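You operate a simulated robot arm through the tools that you are given. There is no shell and no other tool. Be economical: measure what you need, move in short steps, check, and stop when the job is done.

You run a simulated two-armed robot. Do the job below in one go: nothing can be reset, and whatever is moved stays where it is left.

## Task
Put two of the shaft caps from the front bench top on top of the taped carton there. Then fetch the wiping pad from the side bench top and set it on top of the green handwheel. Then fetch the riser block that says "N27" from the front bench top and set it on the parts stand shelf. Keep to this order.

It is judged by the outcome, as a careful person would: the job done as asked, and still so three seconds after it is handed in. It fails if anything else is knocked over, pushed out of place, dropped, spilled or broken. A push-on lid holds only when it is set on centred and level and pressed home; a screw cap is set on level and turned clockwise until tight.

## Robot
Two 7-joint arms with two-finger parallel grippers on one trunk, on a base that drives. Base frame: it is fixed to the floor where the robot stands at the start and does not move with it; the origin is under the middle of the robot, x ahead of it, y to its left, z up. Readings come in mm, degrees, newtons and seconds.
The left shoulder is at the start at [70, 163, 1120], the right one opposite. With the tool pointing down near the work surface each hand reaches from about 380 to 880 mm from the robot's upright axis, wherever it stands, measured 20 degrees to its own side. Places, roughly: handwheel [-750, 2000, 1000]; parts stand shelf [-1800, -4800, 300]; shaft cap (6x6x3 cm) [900, 0, 900]; wiping pad [-1000, 2250, 1000]. Payload 3.43 kg a hand.
The TCP of each hand is the grasp point between the finger pads, 34 mm short of the fingertips. In the tool frame z runs along the fingers and y along their closing line. Largest opening 128 mm; finger width 24, thickness 12; the body of the gripper, 48 by 130 mm, starts 96 mm behind the TCP.
Orientation is that of the tool frame in the base frame, as [roll, pitch, yaw] about the fixed x, y, z axes, in that order (R = Rz(yaw) Ry(pitch) Rx(roll)). With the fingers straight down and closing along the base's y, the tool's x points along the base's -x, its y along +y and its z along -z.

## Interface
- The arms move only by the tool play_rows. It takes "left_targets", "right_targets" or both (then of equal length, played together; a hand with none holds still); each is a list that holds one entry, the list of rows, each a list of 6 numbers: the shift along the tool's x, y, z in units of 30 mm (1.0 is 30 mm), then the turn, a rotation vector about the tool's x, y, z in units of 5 degrees (1.0 is 5 degrees). In form: [[[dx, dy, dz, ax, ay, az], ...]]. A call has 1 to 10 rows; each row shifts and turns the commanded pose from where the row before left it, along the tool's axes as they then stand. "left_hand" and "right_hand" are, for a hand that has rows, the opening, from 0 (shut) to 1 (fully open), set as the call begins (left out, the last holds). A call with a number of a shift or a turn outside -1 to 1 is refused whole. A row lasts 0.2 s, in which the tool goes at most 50 mm and 8.6 degrees; a call with a longer step from one row to the next is refused whole, and so is a gripper value outside its range. A pose out of reach is approached as far as the arm can. The call stops where the force on the tool passes 40 N (or 10 N more than at its start, if that is more) or the arm is blocked; 0.2 s more then pass. Each finger travels about 153 mm/s and halts on what it meets, pressing with about 31 N; the grip force reading is that of the motor and also rises with nothing between the fingers. The clock runs only during rows and for 0.2 s after the last one: add rows that do not move to give the fingers time. It gives the time, the measured TCP pose, the force on the tool (base axes), the opening and the grip force at its end, in the units of the frame above (readings bear some noise), with the torque about the TCP (base axes, N m) and any sound that the robot's microphone picked up.
- Cameras (640 x 400 px; columns grow to the right, rows downward): "scene" is now at [156.8, -33.7, 1363.6]; the picture's right is [-0.30, -0.95, -0.00], its down [-0.43, 0.14, -0.89] and it looks along [0.85, -0.27, -0.45] (base axes); focal length 223 px, centre (320, 200). "left" rides on the left gripper at [76, 11, -160] in its tool frame; the picture's right is [-0.15, 0.99, 0.00], its down [-0.88, -0.13, -0.46] and it looks along [-0.45, -0.07, 0.89] (tool axes); focal length 234 px, centre (320, 200). "right" rides on the right gripper at [76, -11, -160] in its tool frame; the picture's right is [0.15, 0.99, 0.00], its down [-0.88, 0.13, -0.46] and it looks along [-0.45, 0.07, 0.89] (tool axes); focal length 234 px, centre (320, 200). There is no depth. A picture from a camera that has moved, and an enlarged one, comes with that camera's place and axes in the base frame and with its lens. The place of the scene camera against the robot may be out by one fixed shift of up to 25 mm in any direction.
- get_image(camera): a new picture of that camera. No time passes.
- move_column(by): slides the trunk up (or, below 0, down) by that many mm; the arms and the scene camera ride with it, the base frame stays. It gives what a move gives, with no picture.
- base_move(legs): drives the robot by 1 to 6 legs, each [ahead, left, turn to the left] in mm, mm and degrees, along the robot's own axes; the way and the turn of a leg run together, so that a leg with both is an arc; at most 1500 mm and 180 degrees a leg. The arms and the cameras ride along, it lands a little off, and it stops where it bumps. It gives what a move gives.
- head_to(pan, tilt): turns the head with the scene camera to pan (to the left, within 86 degrees either way) and tilt (down, from -29 to 69), counted from straight ahead of the robot. It gives what a move gives.
- enlarge(camera, box): a new picture of the part [left, top, right, bottom] of that camera's present view, enlarged. No time passes.
- sign_off(): hands the job in; it is judged then, once.

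Go step by step. Nothing tells you exact positions but the pictures and the camera data: compare them with the known pose of the tool, close in by small moves and look again before you grip or let go. The budget is 165 turns and 118 pictures, counting those below and the enlarged ones. Unless the task says otherwise, let go and move clear before handing in, and close with one line.

The tools are called after "Call:" as a command line: name --argument value ..., lists and objects as JSON in quotes. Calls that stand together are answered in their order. play_rows: Moves the arms, as the interface text tells. Its arguments: {"type":"object","properties":{"left_targets":{"type":"array"},"left_hand":{"type":"number"},"right_targets":{"type":"array"},"right_hand":{"type":"number"}},"required":[]} The other tools are called the same way: move_column (by) slides the trunk up or down; base_move (legs) drives the base; head_to (pan, tilt) turns the head that bears the scene camera; get_image (camera) takes a picture; enlarge (camera, box) takes an enlarged picture of a part of a camera's view; sign_off () hands the job in.

At the start:

```text
clock: 0.0
left_ee_pos: [521.1, -8.1, 1213.2]
left_tcp_rot: [-179.9, 0.0, -179.9]
left_wrist_force: [0.4, 0.4, -0.5]
left_torque: [0.0, 0.0, 0.03]
left_finger_gap: 128.1
left_finger_force: 0.1
right_ee_pos: [386.4, -460.7, 1227.9]
right_tcp_rot: [179.9, 0.1, -180.0]
right_wrist_force: [0.2, 1.1, 0.0]
right_torque: [-0.01, 0.03, 0.0]
right_finger_gap: 128.0
right_finger_force: 0.1
trunk travel left (down, up): [-600.0, 340.0]
robot x, y, heading: [-2.0, 1.6, 0.1]
head pan, tilt: [-17.6, 26.9]
```

scene: 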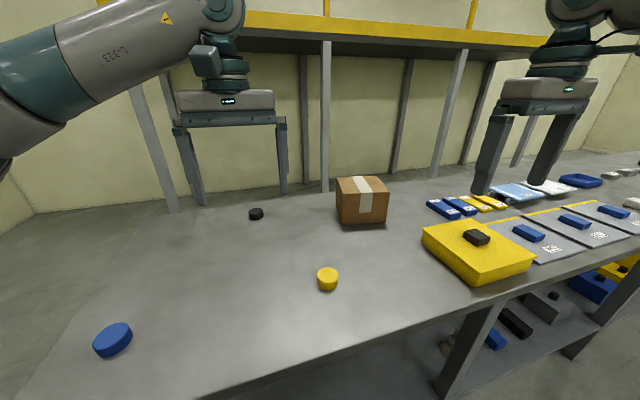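
right: 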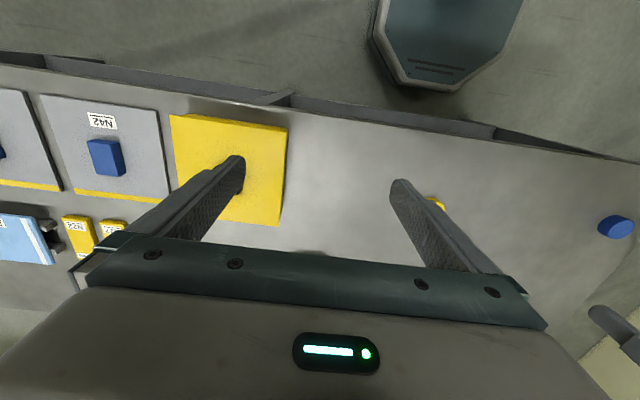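
left: 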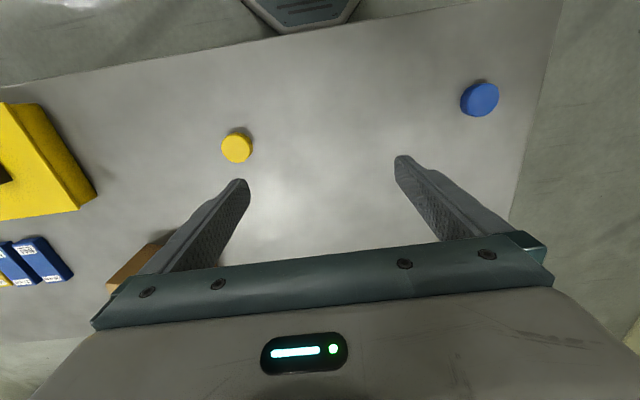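

I see a carton, and yellow, blue and black discs on the front bench. I'll look closer at them before deciding which are the shaft caps.

Call:
enlarge --camera "scene" --box '[220, 150, 420, 300]'

Call:
enlarge --camera "left" --box '[200, 60, 520, 180]'

Call:
enlarge --camera "scene" --box '[410, 160, 640, 300]'

```text
2.67 times, centred on (320, 225) of scene
camera zoom: at [156.8, -33.7, 1363.6], right [-0.3, -0.95, 0.0], down [-0.43, 0.14, -0.89], along [0.85, -0.27, -0.45], focal length 594 px, centre (320, 133)
```

zoom: 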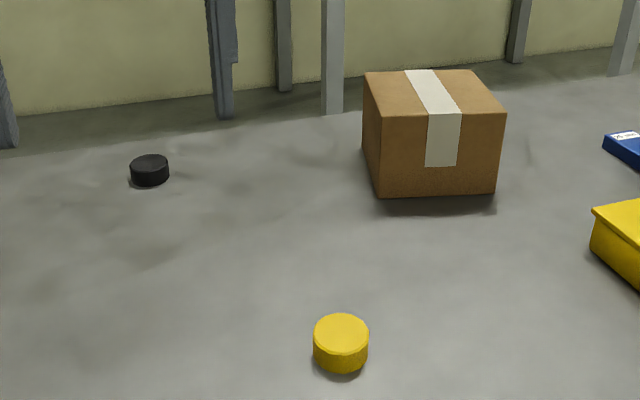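

```text
2.00 times, centred on (360, 120) of left
camera zoom: at [446.7, 3.0, 1372.5], right [0.15, 0.99, 0.0], down [0.88, -0.13, 0.46], along [0.45, -0.07, -0.89], focal length 468 px, centre (240, 360)
```

zoom: 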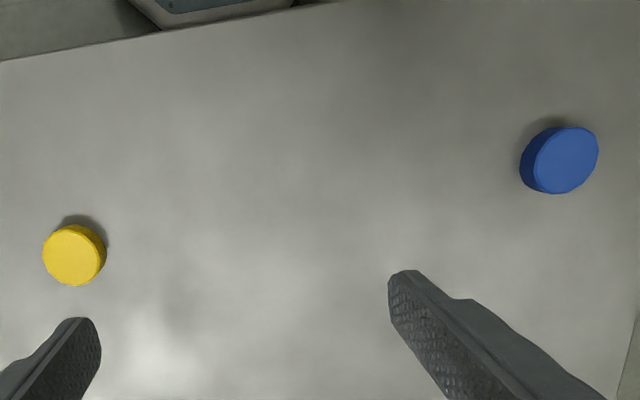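

```text
2.78 times, centred on (525, 230) of scene
camera zoom: at [156.8, -33.7, 1363.6], right [-0.3, -0.95, 0.0], down [-0.43, 0.14, -0.89], along [0.85, -0.27, -0.45], focal length 620 px, centre (-250, 116)
```

zoom: 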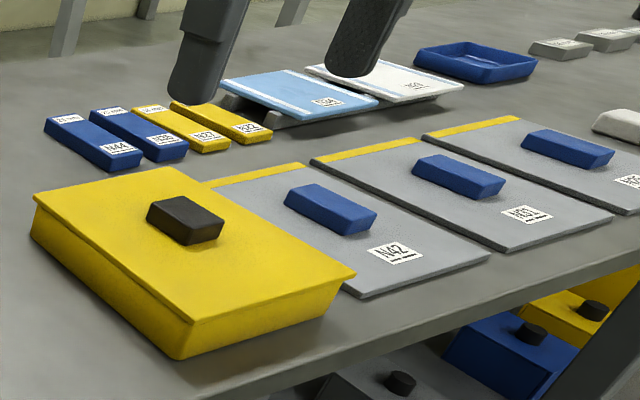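

Yellow, blue and black discs all measure about 60 mm, so they are all shaft caps. Yellow is near [537,-172] and blue near [519,277]. The right hand will take yellow and the left hand blue, so I'm moving both above them.

Call:
play_rows --left_targets '[[[0, 0.95, 0.543, 0, 0, 0], [0, 0.95, 0.543, 0, 0, 0], [0, 0.95, 0.543, 0, 0, 0], [0, 0.95, 0.543, 0, 0, 0], [0, 0.95, 0.543, 0, 0, 0], [0, 0.95, 0.543, 0, 0, 0], [0, 0.95, 0.543, 0, 0, 0], [0, 0.95, 0.543, 0, 0, 0], [0, 0.95, 0.543, 0, 0, 0], [0, 0.95, 0.543, 0, 0, 0]]]' --right_targets '[[[-0.503, 0.963, 0.593, 0, 0, 0], [-0.503, 0.963, 0.593, 0, 0, 0], [-0.503, 0.963, 0.593, 0, 0, 0], [-0.503, 0.963, 0.593, 0, 0, 0], [-0.503, 0.963, 0.593, 0, 0, 0], [-0.503, 0.963, 0.593, 0, 0, 0], [-0.503, 0.963, 0.593, 0, 0, 0], [-0.503, 0.963, 0.593, 0, 0, 0], [-0.503, 0.963, 0.593, 0, 0, 0], [-0.503, 0.963, 0.593, 0, 0, 0]]]'

Call:
get_image --camera "left"

Call:
get_image --camera "right"

```text
clock: 2.2
left_ee_pos: [521.9, 277.0, 1047.8]
left_tcp_rot: [-179.9, 0.0, 180.0]
left_wrist_force: [0.0, 0.5, -0.1]
left_torque: [-0.05, 0.03, 0.0]
left_finger_gap: 128.2
left_finger_force: 0.0
right_ee_pos: [540.0, -170.4, 1050.4]
right_tcp_rot: [179.9, -0.1, -180.0]
right_wrist_force: [-0.3, 0.4, -0.4]
right_torque: [-0.02, 0.05, 0.0]
right_finger_gap: 128.1
right_finger_force: 0.0
trunk travel left (down, up): [-600.0, 340.0]
robot x, y, heading: [-2.7, -0.4, 0.1]
head pan, tilt: [-17.6, 26.9]
```

```text
111 pictures are left
camera left: at [447.8, 289.1, 1208.5], right [0.15, 0.99, 0.0], down [0.88, -0.13, 0.45], along [0.45, -0.07, -0.89], focal length 234 px, centre (320, 200)
```

left: 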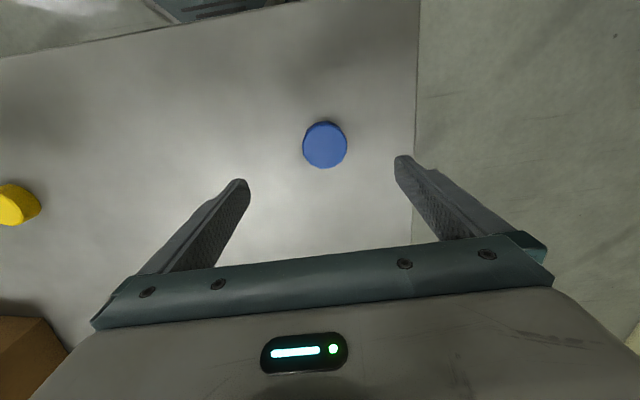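

```text
110 pictures are left
camera right: at [463.7, -181.4, 1210.1], right [-0.15, 0.99, 0.0], down [0.88, 0.13, 0.45], along [0.45, 0.07, -0.89], focal length 234 px, centre (320, 200)
```

right: 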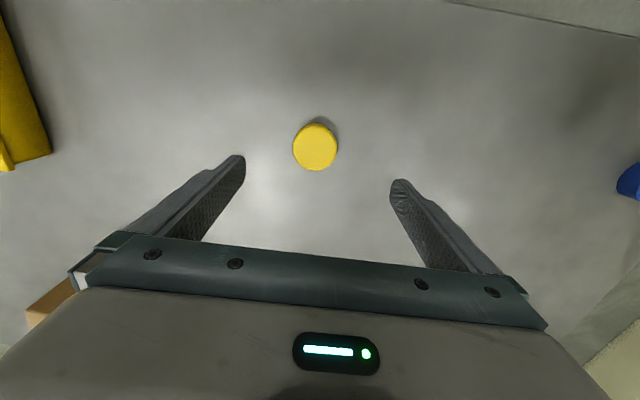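

Both caps are nearly centred under their hands: blue at [517,284] and yellow at [535,-175]. I'll correct by a few mm and descend.

Call:
play_rows --left_targets '[[[0.17, 0.23, 0.6, 0, 0, 0], [0, 0, 0.8, 0, 0, 0], [0, 0, 0.8, 0, 0, 0], [0, 0, 0.8, 0, 0, 0], [0, 0, 0.65, 0, 0, 0], [0, 0, 0, 0, 0, 0]]]' --right_targets '[[[0.15, -0.13, 0.65, 0, 0, 0], [0, 0, 0.8, 0, 0, 0], [0, 0, 0.8, 0, 0, 0], [0, 0, 0.8, 0, 0, 0], [0, 0, 0.7, 0, 0, 0], [0, 0, 0, 0, 0, 0]]]'

Call:
get_image --camera "left"

Call:
get_image --camera "right"

```text
clock: 3.6
left_ee_pos: [515.8, 283.6, 940.7]
left_tcp_rot: [179.9, 0.0, -179.9]
left_wrist_force: [0.1, 0.3, -0.1]
left_torque: [-0.01, -0.03, 0.0]
left_finger_gap: 128.1
left_finger_force: 0.1
right_ee_pos: [530.6, -175.2, 937.6]
right_tcp_rot: [-180.0, -0.1, 180.0]
right_wrist_force: [0.1, 0.4, -0.3]
right_torque: [0.02, 0.0, -0.01]
right_finger_gap: 128.0
right_finger_force: 0.1
trunk travel left (down, up): [-600.0, 340.0]
robot x, y, heading: [-1.2, -1.2, 0.1]
head pan, tilt: [-17.6, 26.9]
```

```text
109 pictures are left
camera left: at [441.5, 294.9, 1099.8], right [0.15, 0.99, 0.0], down [0.88, -0.13, 0.46], along [0.45, -0.07, -0.89], focal length 234 px, centre (320, 200)
```

left: 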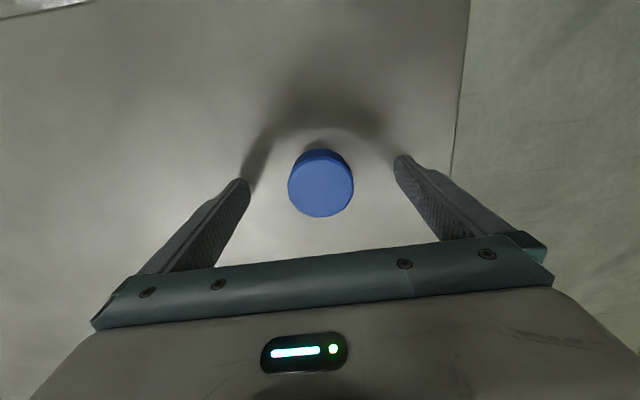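

```text
108 pictures are left
camera right: at [455.8, -186.8, 1097.2], right [-0.15, 0.99, 0.0], down [0.88, 0.13, 0.46], along [0.45, 0.07, -0.89], focal length 234 px, centre (320, 200)
```

right: 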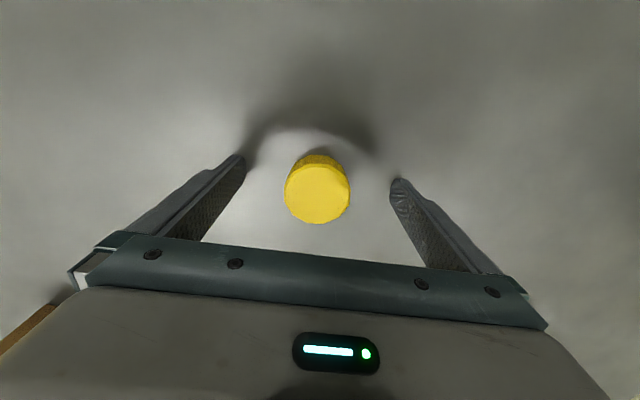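

Both hands are centred over their caps; I'll trim a few mm, drop a touch and close.

Call:
play_rows --left_targets '[[[0.1, 0.02, 0.1, 0, 0, 0], [0, 0, 0, 0, 0, 0]]]' --right_targets '[[[-0.13, -0.03, 0, 0, 0, 0], [0, 0, 0, 0, 0, 0]]]'

Call:
play_rows --left_targets '[[[0, 0, 0, 0, 0, 0], [0, 0, 0, 0, 0, 0], [0, 0, 0, 0, 0, 0], [0, 0, 0, 0, 0, 0]]]' --right_targets '[[[0, 0, 0, 0, 0, 0], [0, 0, 0, 0, 0, 0], [0, 0, 0, 0, 0, 0], [0, 0, 0, 0, 0, 0]]]' --left_hand 0 --right_hand 0

Call:
play_rows --left_targets '[[[0, 0, -0.5, 0, 0, 0], [0, 0, -0.8, 0, 0, 0], [0, 0, -0.9, 0, 0, 0], [0, 0, -0.9, 0, 0, 0], [0, 0, -0.9, 0, 0, 0], [0, 0, -0.9, 0, 0, 0], [0, 0, -0.9, 0, 0, 0], [0, 0, -0.9, 0, 0, 0], [0, 0, -0.9, 0, 0, 0], [0, 0, 0, 0, 0, 0]]]' --right_targets '[[[0, 0, -0.5, 0, 0, 0], [0, 0, -0.8, 0, 0, 0], [0, 0, -0.9, 0, 0, 0], [0, 0, -0.9, 0, 0, 0], [0, 0, -0.9, 0, 0, 0], [0, 0, -0.9, 0, 0, 0], [0, 0, -0.9, 0, 0, 0], [0, 0, -0.9, 0, 0, 0], [0, 0, -0.9, 0, 0, 0], [0, 0, 0, 0, 0, 0]]]'

Call:
head_to --pan -10 --tilt 60

Call:
get_image --camera "scene"

```text
clock: 4.2
left_ee_pos: [513.4, 284.0, 936.7]
left_tcp_rot: [180.0, -0.1, -179.9]
left_wrist_force: [-0.3, 0.1, 0.3]
left_torque: [0.02, 0.0, 0.0]
left_finger_gap: 128.1
left_finger_force: 0.1
right_ee_pos: [537.0, -177.1, 936.2]
right_tcp_rot: [-180.0, 0.0, -180.0]
right_wrist_force: [0.2, -0.2, 0.9]
right_torque: [0.0, 0.01, 0.01]
right_finger_gap: 128.1
right_finger_force: 0.1
trunk travel left (down, up): [-600.0, 340.0]
robot x, y, heading: [5.0, 1.9, 0.0]
head pan, tilt: [-17.6, 26.9]
```

```text
clock: 5.2
left_ee_pos: [513.4, 284.5, 934.8]
left_tcp_rot: [179.9, 0.0, -179.9]
left_wrist_force: [1.0, 0.4, -0.8]
left_torque: [0.02, 0.01, -0.02]
left_finger_gap: 54.9
left_finger_force: 31.3
right_ee_pos: [536.4, -176.6, 936.6]
right_tcp_rot: [180.0, 0.0, 180.0]
right_wrist_force: [-0.6, 0.4, -0.6]
right_torque: [0.01, -0.02, -0.02]
right_finger_gap: 54.5
right_finger_force: 30.7
trunk travel left (down, up): [-600.0, 340.0]
robot x, y, heading: [-0.6, 0.8, 0.4]
head pan, tilt: [-17.6, 26.9]
```

```text
clock: 7.4
left_ee_pos: [513.7, 285.1, 1164.0]
left_tcp_rot: [-180.0, -0.1, -179.9]
left_wrist_force: [0.7, -0.8, -1.2]
left_torque: [0.03, 0.02, 0.01]
left_finger_gap: 54.7
left_finger_force: 31.0
right_ee_pos: [537.3, -176.3, 1164.3]
right_tcp_rot: [-180.0, -0.1, -179.9]
right_wrist_force: [-0.3, -0.6, -0.5]
right_torque: [-0.02, -0.01, -0.02]
right_finger_gap: 54.7
right_finger_force: 31.0
trunk travel left (down, up): [-600.0, 340.0]
robot x, y, heading: [3.5, 1.0, -0.4]
head pan, tilt: [-17.6, 26.9]
```

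```text
clock: 8.4
left_ee_pos: [513.0, 284.3, 1164.8]
left_tcp_rot: [180.0, 0.1, -179.9]
left_wrist_force: [0.1, -0.8, -0.2]
left_torque: [-0.02, -0.03, 0.01]
left_finger_gap: 54.3
left_finger_force: 31.5
right_ee_pos: [537.0, -176.9, 1164.4]
right_tcp_rot: [-180.0, 0.0, -180.0]
right_wrist_force: [-0.4, -1.1, -0.7]
right_torque: [-0.01, -0.01, -0.02]
right_finger_gap: 54.6
right_finger_force: 31.2
trunk travel left (down, up): [-600.0, 340.0]
robot x, y, heading: [0.1, -1.4, -0.2]
head pan, tilt: [-10.0, 60.0]
```

```text
107 pictures are left
camera scene: at [135.3, -17.4, 1316.6], right [-0.17, -0.98, 0.0], down [-0.85, 0.15, -0.5], along [0.49, -0.09, -0.87], focal length 223 px, centre (320, 200)
```

scene: 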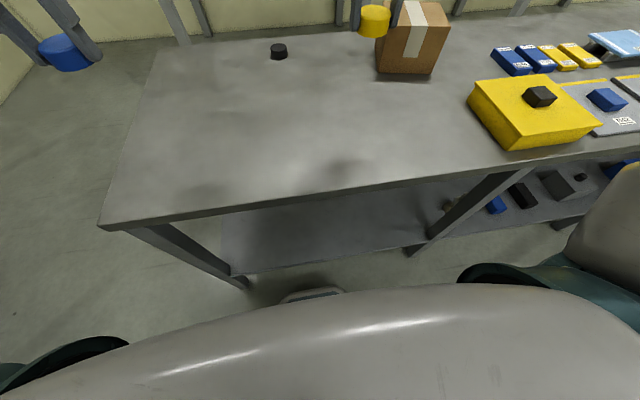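

Both caps are held (55 mm). The base has about 100 mm to the bench legs, so I'll drive 70 mm forward and 130 mm right to bring the carton within reach.

Call:
base_move --legs '[[0, -130, 0], [70, 0, 0]]'

Call:
head_to --pan -20 --tilt 30

Call:
get_image --camera "scene"

Call:
get_image --camera "right"

```text
clock: 10.3
left_ee_pos: [580.4, 154.7, 1165.7]
left_tcp_rot: [180.0, 0.1, -180.0]
left_wrist_force: [-0.3, 0.0, 0.5]
left_torque: [0.02, 0.01, -0.02]
left_finger_gap: 54.7
left_finger_force: 31.2
right_ee_pos: [604.0, -307.5, 1164.8]
right_tcp_rot: [180.0, 0.0, 179.9]
right_wrist_force: [0.2, -0.8, -0.9]
right_torque: [0.03, 0.01, -0.01]
right_finger_gap: 54.6
right_finger_force: 31.5
trunk travel left (down, up): [-600.0, 340.0]
robot x, y, heading: [64.9, -127.4, -0.1]
head pan, tilt: [-10.0, 60.0]
```

```text
clock: 11.2
left_ee_pos: [579.3, 154.2, 1165.8]
left_tcp_rot: [180.0, 0.0, -180.0]
left_wrist_force: [0.2, 0.3, 0.2]
left_torque: [-0.02, -0.01, 0.01]
left_finger_gap: 54.5
left_finger_force: 30.9
right_ee_pos: [605.1, -306.9, 1163.9]
right_tcp_rot: [180.0, 0.0, -180.0]
right_wrist_force: [-0.1, -0.3, -0.4]
right_torque: [0.0, 0.0, -0.01]
right_finger_gap: 54.4
right_finger_force: 30.4
trunk travel left (down, up): [-600.0, 340.0]
robot x, y, heading: [68.0, -128.6, 0.2]
head pan, tilt: [-20.0, 30.0]
```

```text
106 pictures are left
camera scene: at [222.2, -166.4, 1358.7], right [-0.34, -0.94, 0.0], down [-0.47, 0.17, -0.87], along [0.81, -0.3, -0.5], focal length 223 px, centre (320, 200)
```

scene: 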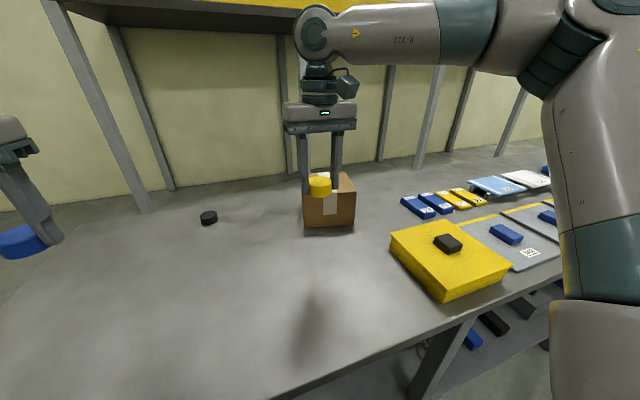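

```text
105 pictures are left
camera right: at [528.8, -317.7, 1324.4], right [-0.15, 0.99, 0.0], down [0.88, 0.13, 0.46], along [0.45, 0.07, -0.89], focal length 234 px, centre (320, 200)
```

right: 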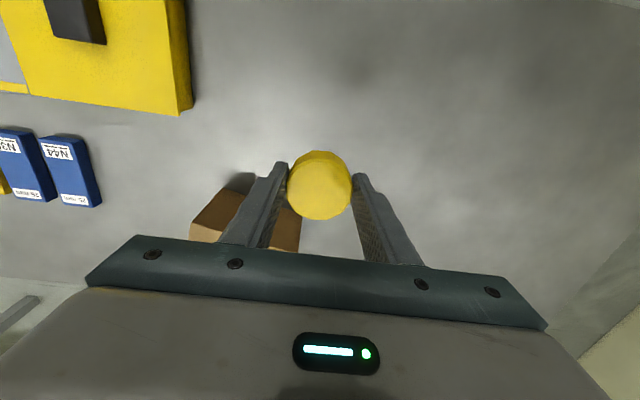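

I need the carton's top edges precisely, so I'm enlarging.

Call:
enlarge --camera "right" --box '[170, 150, 330, 250]'

Call:
enlarge --camera "scene" --box '[270, 140, 390, 240]'

Call:
enlarge --camera "scene" --box '[390, 160, 550, 230]'

```text
4.00 times, centred on (250, 200) of right
camera zoom: at [528.8, -317.7, 1324.4], right [-0.15, 0.99, 0.0], down [0.88, 0.13, 0.46], along [0.45, 0.07, -0.89], focal length 937 px, centre (600, 200)
```

zoom: 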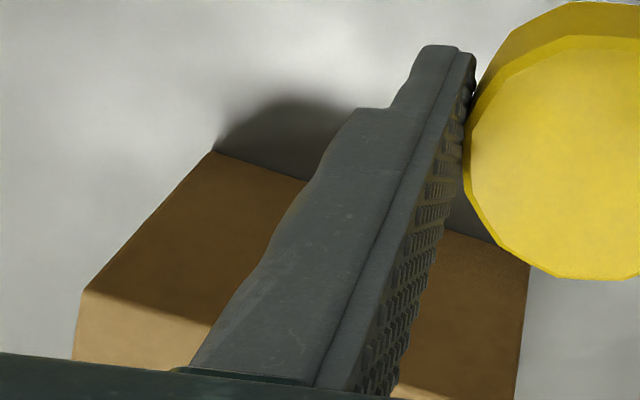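

```text
4.00 times, centred on (330, 190) of scene
camera zoom: at [222.2, -166.4, 1358.7], right [-0.34, -0.94, 0.0], down [-0.47, 0.17, -0.87], along [0.81, -0.3, -0.5], focal length 891 px, centre (280, 240)
```

zoom: 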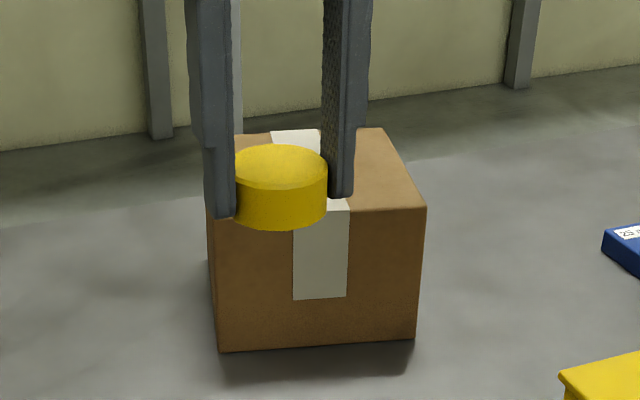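

```text
4.00 times, centred on (470, 195) of scene
camera zoom: at [222.2, -166.4, 1358.7], right [-0.34, -0.94, 0.0], down [-0.47, 0.17, -0.87], along [0.81, -0.3, -0.5], focal length 891 px, centre (-280, 220)
```

zoom: 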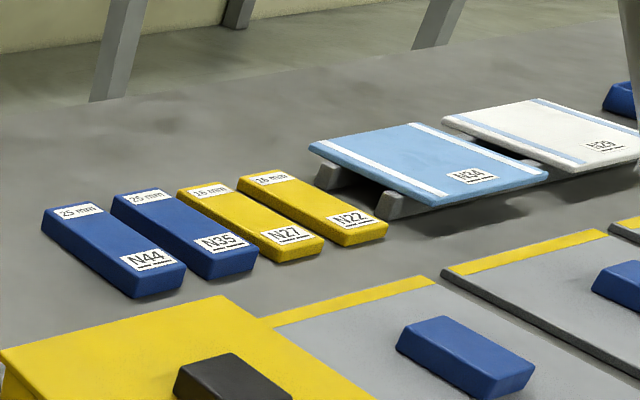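

Carton: front edge from (746,-479) to (787,-315), top near z 1030, centre about (844,-416). N27 is the third block, yellow. I'll take the yellow cap to the carton's rear half at (879,-425).

Call:
play_rows --right_targets '[[[-0.913, -0.393, 0.1, 0, 0, 0], [-0.913, -0.393, 0.1, 0, 0, 0], [-0.913, -0.393, 0.1, 0, 0, 0], [-0.913, -0.393, 0.1, 0, 0, 0], [-0.913, -0.393, 0.1, 0, 0, 0], [-0.913, -0.393, 0.1, 0, 0, 0], [-0.913, -0.393, 0.1, 0, 0, 0], [-0.913, -0.393, 0.1, 0, 0, 0], [-0.913, -0.393, 0.1, 0, 0, 0], [0, 0, 0, 0, 0, 0]]]'

Call:
get_image --camera "right"

Call:
enlarge --camera "scene" --box '[270, 120, 390, 240]'

```text
clock: 13.4
left_ee_pos: [581.2, 154.8, 1165.9]
left_tcp_rot: [179.9, 0.0, 180.0]
left_wrist_force: [-0.4, -0.1, -0.4]
left_torque: [0.01, 0.02, 0.03]
left_finger_gap: 54.7
left_finger_force: 31.8
right_ee_pos: [773.0, -428.4, 1129.8]
right_tcp_rot: [179.9, 0.2, -180.0]
right_wrist_force: [-0.9, -0.4, 0.1]
right_torque: [0.0, -0.01, -0.01]
right_finger_gap: 54.5
right_finger_force: 30.6
right hand out of reach, approached as far as the arm can: row 4, 5, 6, 7, 8, 9
trunk travel left (down, up): [-600.0, 340.0]
robot x, y, heading: [69.4, -128.7, -0.0]
head pan, tilt: [-20.0, 30.0]
```

```text
101 pictures are left
camera right: at [696.2, -441.2, 1289.4], right [-0.15, 0.99, 0.0], down [0.88, 0.13, 0.46], along [0.45, 0.07, -0.89], focal length 234 px, centre (320, 200)
```

right: 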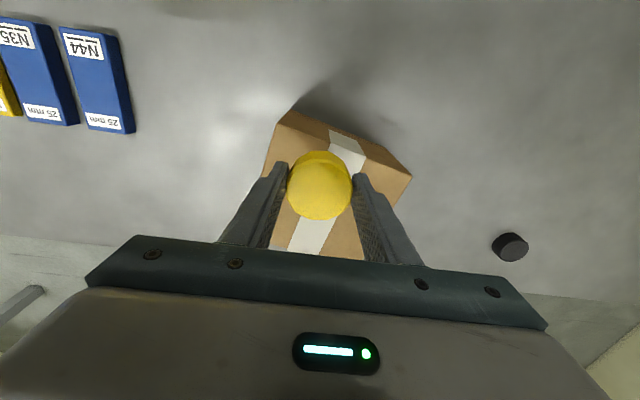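

```text
3.33 times, centred on (330, 180) of scene
camera zoom: at [222.4, -166.3, 1358.8], right [-0.34, -0.94, 0.0], down [-0.47, 0.17, -0.87], along [0.81, -0.3, -0.5], focal length 743 px, centre (287, 267)
```

zoom: 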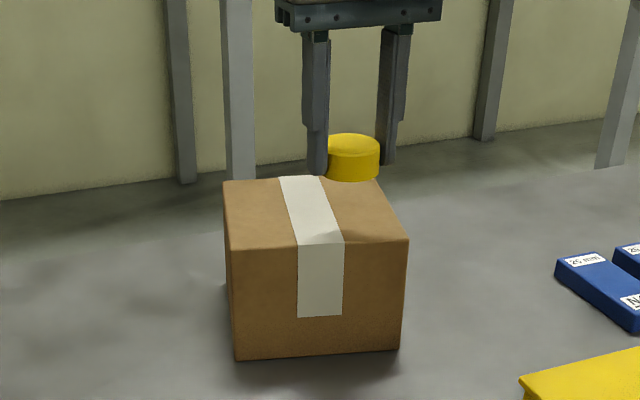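

The hand hits its reach limit at this height, so raising the trunk should give the right arm more reach at the carton top.

Call:
move_column --by 150

```text
clock: 15.2
left_ee_pos: [582.3, 154.5, 1315.1]
left_tcp_rot: [-180.0, 0.0, -179.9]
left_wrist_force: [1.3, -0.1, 0.6]
left_torque: [0.03, 0.0, -0.03]
left_finger_gap: 54.6
left_finger_force: 30.6
right_ee_pos: [773.4, -429.2, 1278.7]
right_tcp_rot: [179.9, 0.2, -180.0]
right_wrist_force: [-0.6, -0.3, 0.3]
right_torque: [0.0, -0.02, 0.01]
right_finger_gap: 54.6
right_finger_force: 31.3
trunk travel left (down, up): [-750.0, 190.0]
robot x, y, heading: [64.3, -129.4, 0.1]
head pan, tilt: [-20.0, 30.0]
```

Call:
play_rows --right_targets '[[[0, 0, 1, 0, 0, 0], [0, 0, 1, 0, 0, 0], [0, 0, 1, 0, 0, 0], [0, 0, 0, 0, 0, 0]]]'

```text
clock: 16.2
left_ee_pos: [581.7, 154.7, 1316.4]
left_tcp_rot: [-180.0, 0.0, 180.0]
left_wrist_force: [-0.3, -0.2, -0.3]
left_torque: [-0.02, -0.02, -0.01]
left_finger_gap: 54.8
left_finger_force: 31.1
right_ee_pos: [773.3, -430.6, 1189.2]
right_tcp_rot: [179.8, 0.3, -180.0]
right_wrist_force: [0.0, 0.0, -0.2]
right_torque: [-0.03, 0.01, -0.01]
right_finger_gap: 54.6
right_finger_force: 31.5
trunk travel left (down, up): [-750.0, 190.0]
robot x, y, heading: [67.8, -127.4, -0.1]
head pan, tilt: [-20.0, 30.0]
```

Call:
play_rows --right_targets '[[[-0.5, 0, 0.9, 0, 0, 0], [-0.75, 0.04, 0.6, 0, 0, 0], [-0.75, 0.04, 0.6, 0, 0, 0], [-0.75, 0.04, 0.3, 0, 0, 0], [-0.75, 0.04, 0, 0, 0, 0], [0, 0, 0, 0, 0, 0]]]'

Call:
enlarge --camera "scene" --box '[250, 160, 410, 280]'

Call:
get_image --camera "right"

```text
clock: 17.6
left_ee_pos: [580.7, 155.4, 1315.7]
left_tcp_rot: [-180.0, 0.0, -179.9]
left_wrist_force: [0.1, 0.1, 0.4]
left_torque: [-0.02, 0.01, 0.01]
left_finger_gap: 54.5
left_finger_force: 31.3
right_ee_pos: [800.9, -458.9, 1126.3]
right_tcp_rot: [180.0, 0.3, -179.9]
right_wrist_force: [-0.6, 0.6, -0.3]
right_torque: [0.02, -0.03, 0.04]
right_finger_gap: 54.6
right_finger_force: 31.0
right hand out of reach, approached as far as the arm can: row 2, 3, 4, 5
trunk travel left (down, up): [-750.0, 190.0]
robot x, y, heading: [70.7, -127.1, 0.3]
head pan, tilt: [-20.0, 30.0]
```

```text
3.33 times, centred on (330, 220) of scene
camera zoom: at [222.9, -166.3, 1508.7], right [-0.34, -0.94, 0.0], down [-0.47, 0.17, -0.87], along [0.81, -0.3, -0.5], focal length 743 px, centre (287, 133)
```

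zoom: 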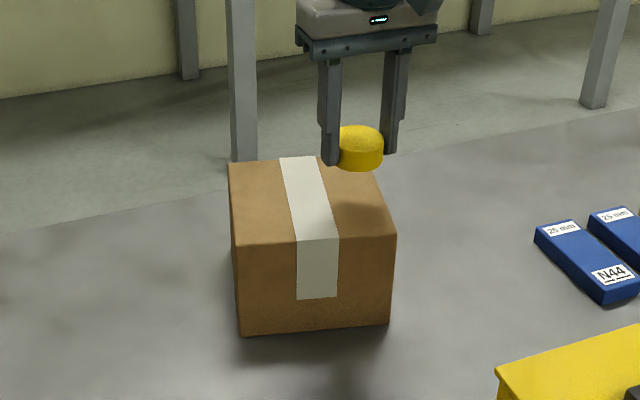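

```text
98 pictures are left
camera right: at [724.8, -470.5, 1285.7], right [-0.15, 0.99, 0.0], down [0.88, 0.13, 0.46], along [0.46, 0.07, -0.89], focal length 234 px, centre (320, 200)
```

right: 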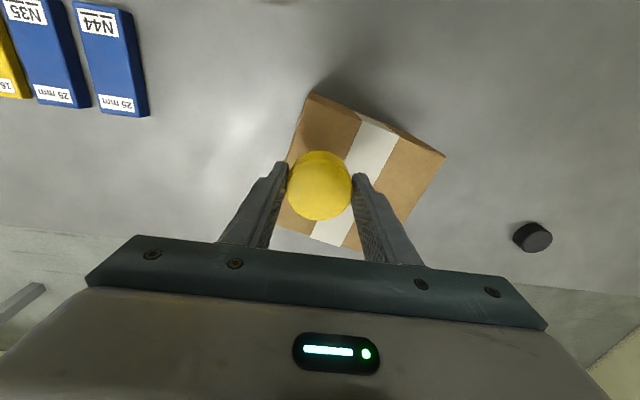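

The reach limits the rear half, so I'll use the front half side by side: yellow at about (790,-448), blue at about (810,-362). First I'll creep 20 mm forward for margin.

Call:
base_move --legs '[[20, 0, 0]]'

```text
clock: 18.4
left_ee_pos: [595.8, 155.0, 1317.5]
left_tcp_rot: [180.0, 0.2, -179.9]
left_wrist_force: [-0.9, 0.3, -0.4]
left_torque: [-0.01, -0.1, -0.02]
left_finger_gap: 54.7
left_finger_force: 31.4
right_ee_pos: [816.7, -458.2, 1129.7]
right_tcp_rot: [179.9, 0.6, -179.9]
right_wrist_force: [-0.7, 0.0, 0.8]
right_torque: [-0.02, -0.06, 0.0]
right_finger_gap: 54.7
right_finger_force: 31.0
trunk travel left (down, up): [-750.0, 190.0]
robot x, y, heading: [88.4, -131.5, 0.0]
head pan, tilt: [-20.0, 30.0]
```

Call:
play_rows --right_targets '[[[0.45, 0.17, 0.3, 0, 0, 0], [0.44, 0.17, 0.6, 0, 0, 0], [0, 0, 0.7, 0, 0, 0], [0, 0, 0, 0, 0, 0]]]'

Call:
get_image --camera "right"

Call:
enlarge --camera "scene" --box '[250, 160, 410, 280]'

```text
clock: 19.4
left_ee_pos: [601.1, 154.2, 1316.3]
left_tcp_rot: [180.0, 0.2, -180.0]
left_wrist_force: [1.0, -0.3, -0.3]
left_torque: [0.01, -0.02, -0.03]
left_finger_gap: 54.5
left_finger_force: 31.1
right_ee_pos: [793.9, -448.3, 1078.2]
right_tcp_rot: [179.8, 0.3, -180.0]
right_wrist_force: [-0.5, -0.4, -0.7]
right_torque: [-0.03, -0.01, 0.01]
right_finger_gap: 54.6
right_finger_force: 31.2
trunk travel left (down, up): [-750.0, 190.0]
robot x, y, heading: [90.7, -128.0, -0.1]
head pan, tilt: [-20.0, 30.0]
```

```text
97 pictures are left
camera right: at [717.4, -460.2, 1237.4], right [-0.15, 0.99, 0.0], down [0.88, 0.13, 0.46], along [0.46, 0.07, -0.89], focal length 234 px, centre (320, 200)
```

right: 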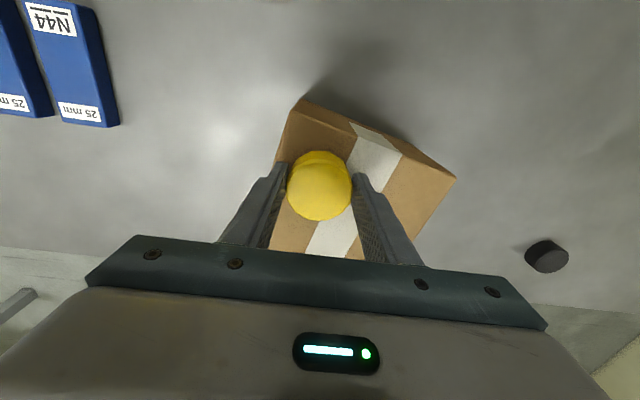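

```text
3.33 times, centred on (330, 220) of scene
camera zoom: at [242.4, -166.5, 1508.7], right [-0.34, -0.94, 0.0], down [-0.47, 0.17, -0.87], along [0.81, -0.3, -0.5], focal length 743 px, centre (287, 133)
```

zoom: 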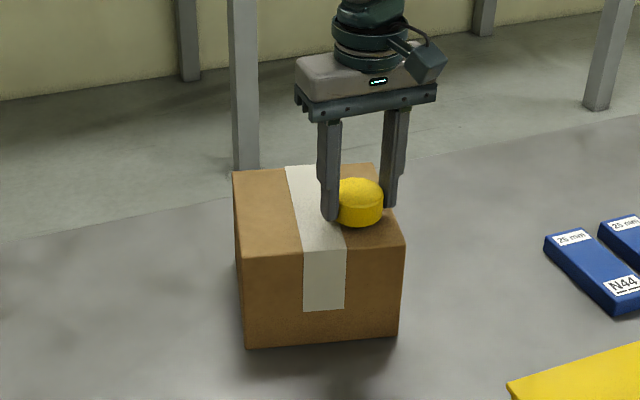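

The yellow cap sits over the front-right part of the carton with about 12 mm of margin. I'll lower it gently.

Call:
play_rows --right_targets '[[[0, 0, 0.12, 0, 0, 0], [0, 0, 0.1, 0, 0, 0], [0, 0, 0.08, 0, 0, 0], [0, 0, 0.05, 0, 0, 0]]]'

Call:
enlarge --camera "scene" --box '[300, 180, 380, 240]'

```text
clock: 20.4
left_ee_pos: [600.6, 155.9, 1316.4]
left_tcp_rot: [-179.9, 0.0, -179.9]
left_wrist_force: [0.2, 0.6, -0.4]
left_torque: [0.0, 0.01, 0.0]
left_finger_gap: 54.4
left_finger_force: 30.6
right_ee_pos: [794.7, -449.1, 1067.8]
right_tcp_rot: [179.9, 0.3, 180.0]
right_wrist_force: [-0.3, -0.7, 0.4]
right_torque: [0.01, 0.02, -0.02]
right_finger_gap: 54.3
right_finger_force: 30.2
trunk travel left (down, up): [-750.0, 190.0]
robot x, y, heading: [88.7, -128.4, 0.0]
head pan, tilt: [-20.0, 30.0]
```

```text
6.67 times, centred on (340, 210) of scene
camera zoom: at [243.1, -166.6, 1508.6], right [-0.34, -0.94, 0.0], down [-0.47, 0.17, -0.87], along [0.81, -0.3, -0.5], focal length 1485 px, centre (187, 133)
```

zoom: 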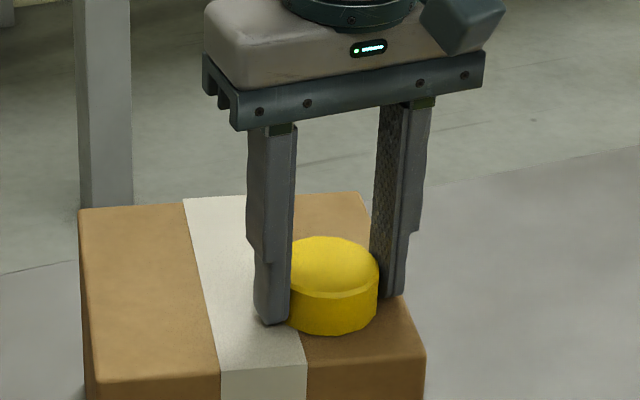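

Close to the surface; I'll go down in 1.5 mm steps until I feel contact.

Call:
play_rows --right_targets '[[[0, 0, 0.05, 0, 0, 0], [0, 0, 0.05, 0, 0, 0]]]'

Call:
play_rows --right_targets '[[[0, 0, 0.05, 0, 0, 0], [0, 0, 0.05, 0, 0, 0]]]'

```text
clock: 21.0
left_ee_pos: [598.9, 155.2, 1315.8]
left_tcp_rot: [-179.9, 0.1, 180.0]
left_wrist_force: [-0.4, 0.2, 0.3]
left_torque: [-0.01, -0.02, 0.0]
left_finger_gap: 54.8
left_finger_force: 30.7
right_ee_pos: [794.7, -448.3, 1067.3]
right_tcp_rot: [179.9, 0.6, 179.9]
right_wrist_force: [-0.1, -2.1, 7.8]
right_torque: [-0.12, 0.15, 0.06]
right_finger_gap: 54.4
right_finger_force: 31.0
trunk travel left (down, up): [-750.0, 190.0]
robot x, y, heading: [82.5, -130.2, -0.2]
head pan, tilt: [-20.0, 30.0]
```

```text
clock: 21.6
left_ee_pos: [598.1, 155.6, 1315.8]
left_tcp_rot: [-179.9, 0.2, -179.9]
left_wrist_force: [0.3, 0.0, 0.3]
left_torque: [0.01, 0.03, -0.02]
left_finger_gap: 54.9
left_finger_force: 30.8
right_ee_pos: [794.9, -448.2, 1066.8]
right_tcp_rot: [179.8, 0.6, 179.9]
right_wrist_force: [3.4, -3.4, 23.4]
right_torque: [-0.21, -0.06, -0.1]
right_finger_gap: 54.6
right_finger_force: 30.4
trunk travel left (down, up): [-750.0, 190.0]
robot x, y, heading: [89.6, -126.4, -0.1]
head pan, tilt: [-20.0, 30.0]
```

Contact felt. I'll relieve the pressure, open part way and lift.

Call:
play_rows --right_targets '[[[0, 0, -0.09, 0, 0, 0], [0, 0, 0, 0, 0, 0]]]'

Call:
play_rows --right_targets '[[[0, 0, 0, 0, 0, 0], [0, 0, 0, 0, 0, 0], [0, 0, 0, 0, 0, 0]]]' --right_hand 0.62

Call:
play_rows --right_targets '[[[0, 0, -0.3, 0, 0, 0], [0, 0, -0.6, 0, 0, 0], [0, 0, -0.9, 0, 0, 0], [0, 0, -0.9, 0, 0, 0], [0, 0, -0.9, 0, 0, 0], [0.8, 0, -0.5, 0, 0, 0], [0.9, 0, 0, 0, 0, 0], [0.9, 0, 0, 0, 0, 0], [0.9, 0, 0, 0, 0, 0], [0, 0, 0, 0, 0, 0]]]'

Call:
get_image --camera "scene"

```text
clock: 22.2
left_ee_pos: [599.6, 155.3, 1317.3]
left_tcp_rot: [-179.9, 0.1, -180.0]
left_wrist_force: [-0.9, 0.7, 0.6]
left_torque: [0.01, 0.01, 0.01]
left_finger_gap: 54.6
left_finger_force: 30.9
right_ee_pos: [794.2, -448.4, 1066.4]
right_tcp_rot: [179.9, 0.4, 179.9]
right_wrist_force: [6.7, -1.7, 17.3]
right_torque: [-0.04, -0.62, -0.02]
right_finger_gap: 54.4
right_finger_force: 30.9
trunk travel left (down, up): [-750.0, 190.0]
robot x, y, heading: [89.9, -127.0, 0.0]
head pan, tilt: [-20.0, 30.0]
```

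```text
clock: 23.0
left_ee_pos: [601.0, 155.1, 1316.1]
left_tcp_rot: [-179.9, 0.2, -180.0]
left_wrist_force: [-0.2, -0.3, -0.9]
left_torque: [0.02, -0.05, 0.01]
left_finger_gap: 54.7
left_finger_force: 31.0
right_ee_pos: [793.7, -448.2, 1065.6]
right_tcp_rot: [179.9, 0.3, -180.0]
right_wrist_force: [-2.0, 1.1, 3.8]
right_torque: [-0.06, 0.1, -0.09]
right_finger_gap: 78.6
right_finger_force: 0.0
trunk travel left (down, up): [-750.0, 190.0]
robot x, y, heading: [88.8, -130.2, -0.2]
head pan, tilt: [-20.0, 30.0]
```

```text
clock: 25.2
left_ee_pos: [601.4, 155.7, 1315.2]
left_tcp_rot: [180.0, 0.1, -179.9]
left_wrist_force: [0.2, -0.2, -0.4]
left_torque: [0.02, 0.01, 0.05]
left_finger_gap: 54.7
left_finger_force: 31.2
right_ee_pos: [689.0, -449.4, 1188.6]
right_tcp_rot: [179.8, 0.3, -180.0]
right_wrist_force: [0.1, 0.1, 0.4]
right_torque: [0.0, 0.02, -0.03]
right_finger_gap: 79.2
right_finger_force: 0.0
trunk travel left (down, up): [-750.0, 190.0]
robot x, y, heading: [87.2, -129.8, 0.2]
head pan, tilt: [-20.0, 30.0]
```

```text
94 pictures are left
camera scene: at [243.4, -166.4, 1508.6], right [-0.34, -0.94, 0.0], down [-0.47, 0.17, -0.87], along [0.81, -0.3, -0.5], focal length 223 px, centre (320, 200)
```

scene: 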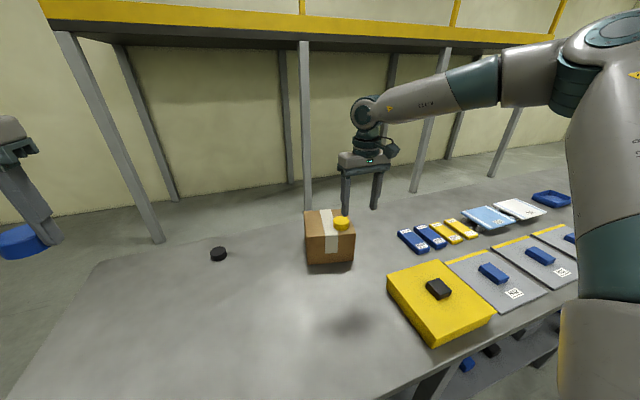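

Yellow is on. Next I shift the robot right so the left hand, holding blue, can reach the carton's front-left part.

Call:
base_move --legs '[[-20, 0, 0], [0, -330, 0], [20, 0, 0]]'

Call:
head_to --pan 0 --tilt 35

Call:
get_image --camera "scene"

Call:
get_image --camera "left"

```text
clock: 28.1
left_ee_pos: [594.7, -175.0, 1318.6]
left_tcp_rot: [-179.9, 0.4, -179.9]
left_wrist_force: [-0.5, -0.7, 0.5]
left_torque: [0.0, -0.08, 0.0]
left_finger_gap: 54.6
left_finger_force: 31.4
right_ee_pos: [685.4, -777.7, 1191.7]
right_tcp_rot: [180.0, 0.5, -179.8]
right_wrist_force: [-0.2, 0.0, -0.7]
right_torque: [0.0, -0.04, -0.04]
right_finger_gap: 79.6
right_finger_force: 0.1
trunk travel left (down, up): [-750.0, 190.0]
robot x, y, heading: [87.6, -460.4, 0.1]
head pan, tilt: [-20.0, 30.0]
```

```text
clock: 29.0
left_ee_pos: [601.5, -175.0, 1315.6]
left_tcp_rot: [-179.9, 0.0, -179.9]
left_wrist_force: [0.4, -0.7, -1.0]
left_torque: [-0.02, 0.0, -0.03]
left_finger_gap: 54.2
left_finger_force: 30.8
right_ee_pos: [692.4, -778.0, 1187.9]
right_tcp_rot: [179.8, 0.3, -179.9]
right_wrist_force: [0.3, 0.2, -0.4]
right_torque: [-0.02, 0.01, 0.0]
right_finger_gap: 79.5
right_finger_force: 0.0
trunk travel left (down, up): [-750.0, 190.0]
robot x, y, heading: [87.9, -461.3, -0.0]
head pan, tilt: [0.0, 35.0]
```

```text
93 pictures are left
camera scene: at [247.2, -466.7, 1500.7], right [0.0, -1.0, 0.0], down [-0.57, 0.0, -0.82], along [0.82, 0.0, -0.57], focal length 223 px, centre (320, 200)
```

scene: 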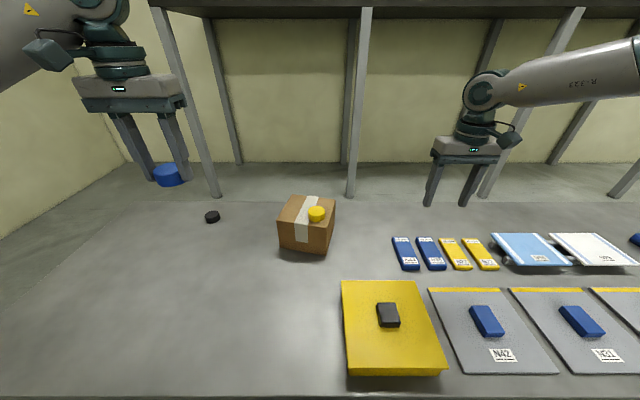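

```text
92 pictures are left
camera left: at [526.1, -163.5, 1475.1], right [0.14, 0.99, 0.0], down [0.88, -0.13, 0.46], along [0.45, -0.07, -0.89], focal length 234 px, centre (320, 200)
```

left: 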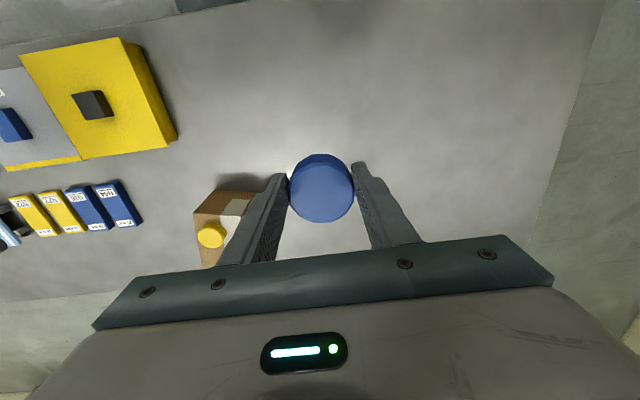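

Call:
play_rows --left_targets '[[[-0.79, -0.73, 0.8, 0, 0, 0], [-0.79, -0.73, 0.8, 0, 0, 0], [-0.79, -0.73, 0.8, 0, 0, 0], [-0.79, -0.73, 0.8, 0, 0, 0], [-0.79, -0.73, 0.8, 0, 0, 0], [-0.79, -0.73, 0.8, 0, 0, 0], [-0.79, -0.73, 0.8, 0, 0, 0], [-0.79, -0.73, 0.8, 0, 0, 0], [0, 0, 0, 0, 0, 0]]]'

Call:
get_image --camera "left"

Call:
enlarge --camera "scene" --box '[240, 160, 400, 260]'

```text
clock: 31.0
left_ee_pos: [789.4, -348.6, 1126.9]
left_tcp_rot: [-179.9, 0.1, -179.8]
left_wrist_force: [0.4, 0.0, -0.2]
left_torque: [0.02, -0.04, -0.03]
left_finger_gap: 54.4
left_finger_force: 30.7
right_ee_pos: [689.6, -778.4, 1189.7]
right_tcp_rot: [179.9, 0.3, -179.9]
right_wrist_force: [-0.2, 0.7, -0.6]
right_torque: [0.0, -0.02, 0.02]
right_finger_gap: 79.2
right_finger_force: 0.0
trunk travel left (down, up): [-750.0, 190.0]
robot x, y, heading: [87.5, -458.3, 0.1]
head pan, tilt: [0.0, 35.0]
```

```text
91 pictures are left
camera left: at [714.7, -337.3, 1286.1], right [0.14, 0.99, 0.0], down [0.88, -0.13, 0.46], along [0.45, -0.07, -0.89], focal length 234 px, centre (320, 200)
```

left: 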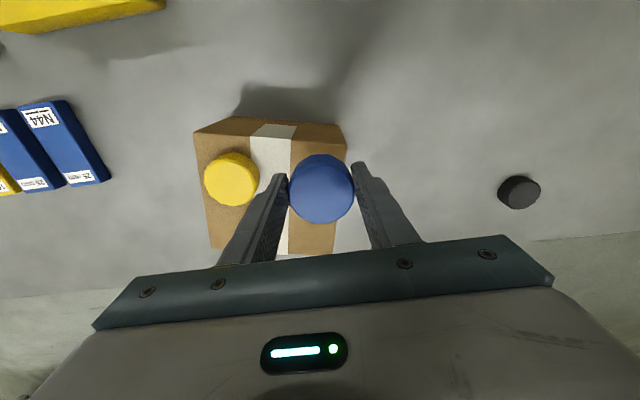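

```text
4.00 times, centred on (320, 210) of scene
camera zoom: at [245.1, -465.9, 1501.0], right [0.0, -1.0, 0.0], down [-0.57, 0.0, -0.82], along [0.82, 0.0, -0.57], focal length 891 px, centre (320, 160)
```

zoom: 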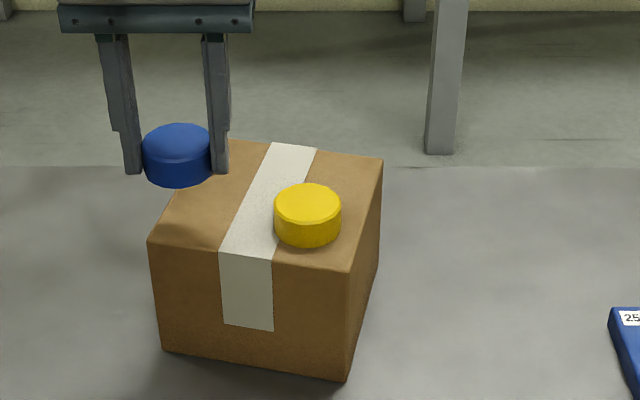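

Call:
play_rows --left_targets '[[[-0.45, -0.21, 0, 0, 0, 0], [-0.45, -0.2, 0, 0, 0, 0], [0, 0, 0.6, 0, 0, 0], [0, 0, 0.6, 0, 0, 0], [0, 0, 0, 0, 0, 0]]]'

Call:
get_image --camera "left"

Call:
enlarge --camera "scene" --box '[240, 160, 400, 260]'

```text
clock: 32.2
left_ee_pos: [818.0, -363.0, 1090.4]
left_tcp_rot: [180.0, 0.0, -179.8]
left_wrist_force: [-0.3, 0.1, -1.1]
left_torque: [0.01, 0.02, -0.01]
left_finger_gap: 54.5
left_finger_force: 31.3
right_ee_pos: [690.3, -779.4, 1188.0]
right_tcp_rot: [179.9, 0.3, -179.9]
right_wrist_force: [1.1, 0.6, -0.6]
right_torque: [0.01, -0.04, 0.03]
right_finger_gap: 79.3
right_finger_force: 0.1
trunk travel left (down, up): [-750.0, 190.0]
robot x, y, heading: [89.5, -460.1, 0.1]
head pan, tilt: [0.0, 35.0]
```

```text
89 pictures are left
camera left: at [742.5, -351.5, 1248.6], right [0.14, 0.99, 0.0], down [0.88, -0.13, 0.46], along [0.45, -0.07, -0.89], focal length 234 px, centre (320, 200)
```

left: 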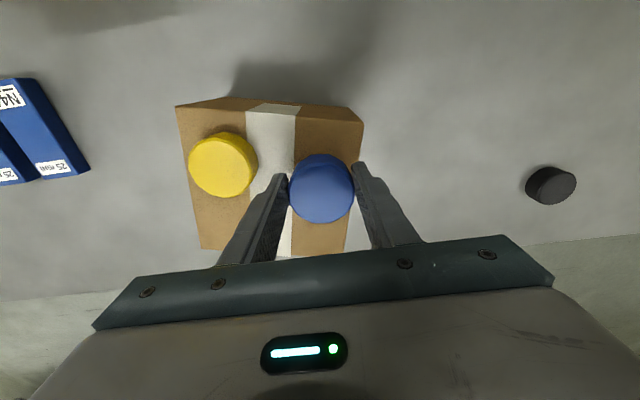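

```text
4.00 times, centred on (320, 210) of scene
camera zoom: at [245.5, -467.0, 1500.9], right [0.0, -1.0, 0.0], down [-0.57, 0.0, -0.82], along [0.82, 0.0, -0.57], focal length 891 px, centre (320, 160)
```

zoom: 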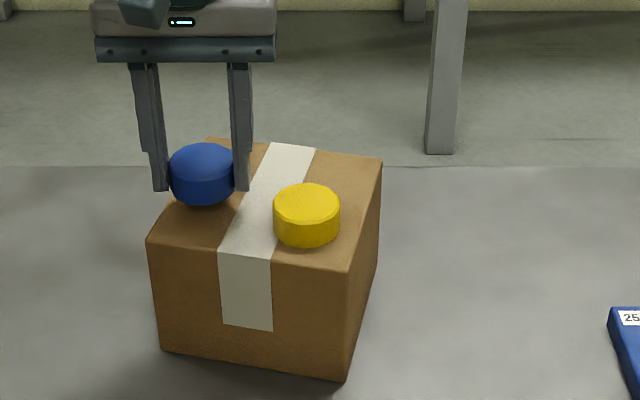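

The position over the front-left part looks good. I'm lowering.

Call:
play_rows --left_targets '[[[0, 0, 0.3, 0, 0, 0], [0, 0, 0.25, 0, 0, 0], [0, 0, 0.15, 0, 0, 0], [0, 0, 0.05, 0, 0, 0]]]'

Call:
play_rows --left_targets '[[[0, 0, 0.05, 0, 0, 0], [0, 0, 0.03, 0, 0, 0]]]'

```text
clock: 33.2
left_ee_pos: [817.9, -362.2, 1067.3]
left_tcp_rot: [-179.9, 0.1, -179.9]
left_wrist_force: [-0.1, 0.9, -0.4]
left_torque: [-0.02, 0.0, -0.03]
left_finger_gap: 54.5
left_finger_force: 31.0
right_ee_pos: [690.2, -779.1, 1188.8]
right_tcp_rot: [179.9, 0.3, -179.9]
right_wrist_force: [0.6, 1.1, 0.0]
right_torque: [0.03, 0.0, -0.01]
right_finger_gap: 79.4
right_finger_force: 0.0
trunk travel left (down, up): [-750.0, 190.0]
robot x, y, heading: [87.0, -459.9, -0.1]
head pan, tilt: [0.0, 35.0]
```

```text
clock: 33.8
left_ee_pos: [818.0, -362.4, 1065.9]
left_tcp_rot: [-179.8, 0.1, -179.8]
left_wrist_force: [4.6, -0.2, 9.2]
left_torque: [0.11, -0.01, -0.02]
left_finger_gap: 54.3
left_finger_force: 31.2
right_ee_pos: [689.4, -778.8, 1188.7]
right_tcp_rot: [179.8, 0.3, -179.8]
right_wrist_force: [-0.4, -0.1, -0.2]
right_torque: [0.01, -0.01, 0.01]
right_finger_gap: 79.4
right_finger_force: 0.1
trunk travel left (down, up): [-750.0, 190.0]
robot x, y, heading: [88.6, -462.3, -0.3]
head pan, tilt: [0.0, 35.0]
```

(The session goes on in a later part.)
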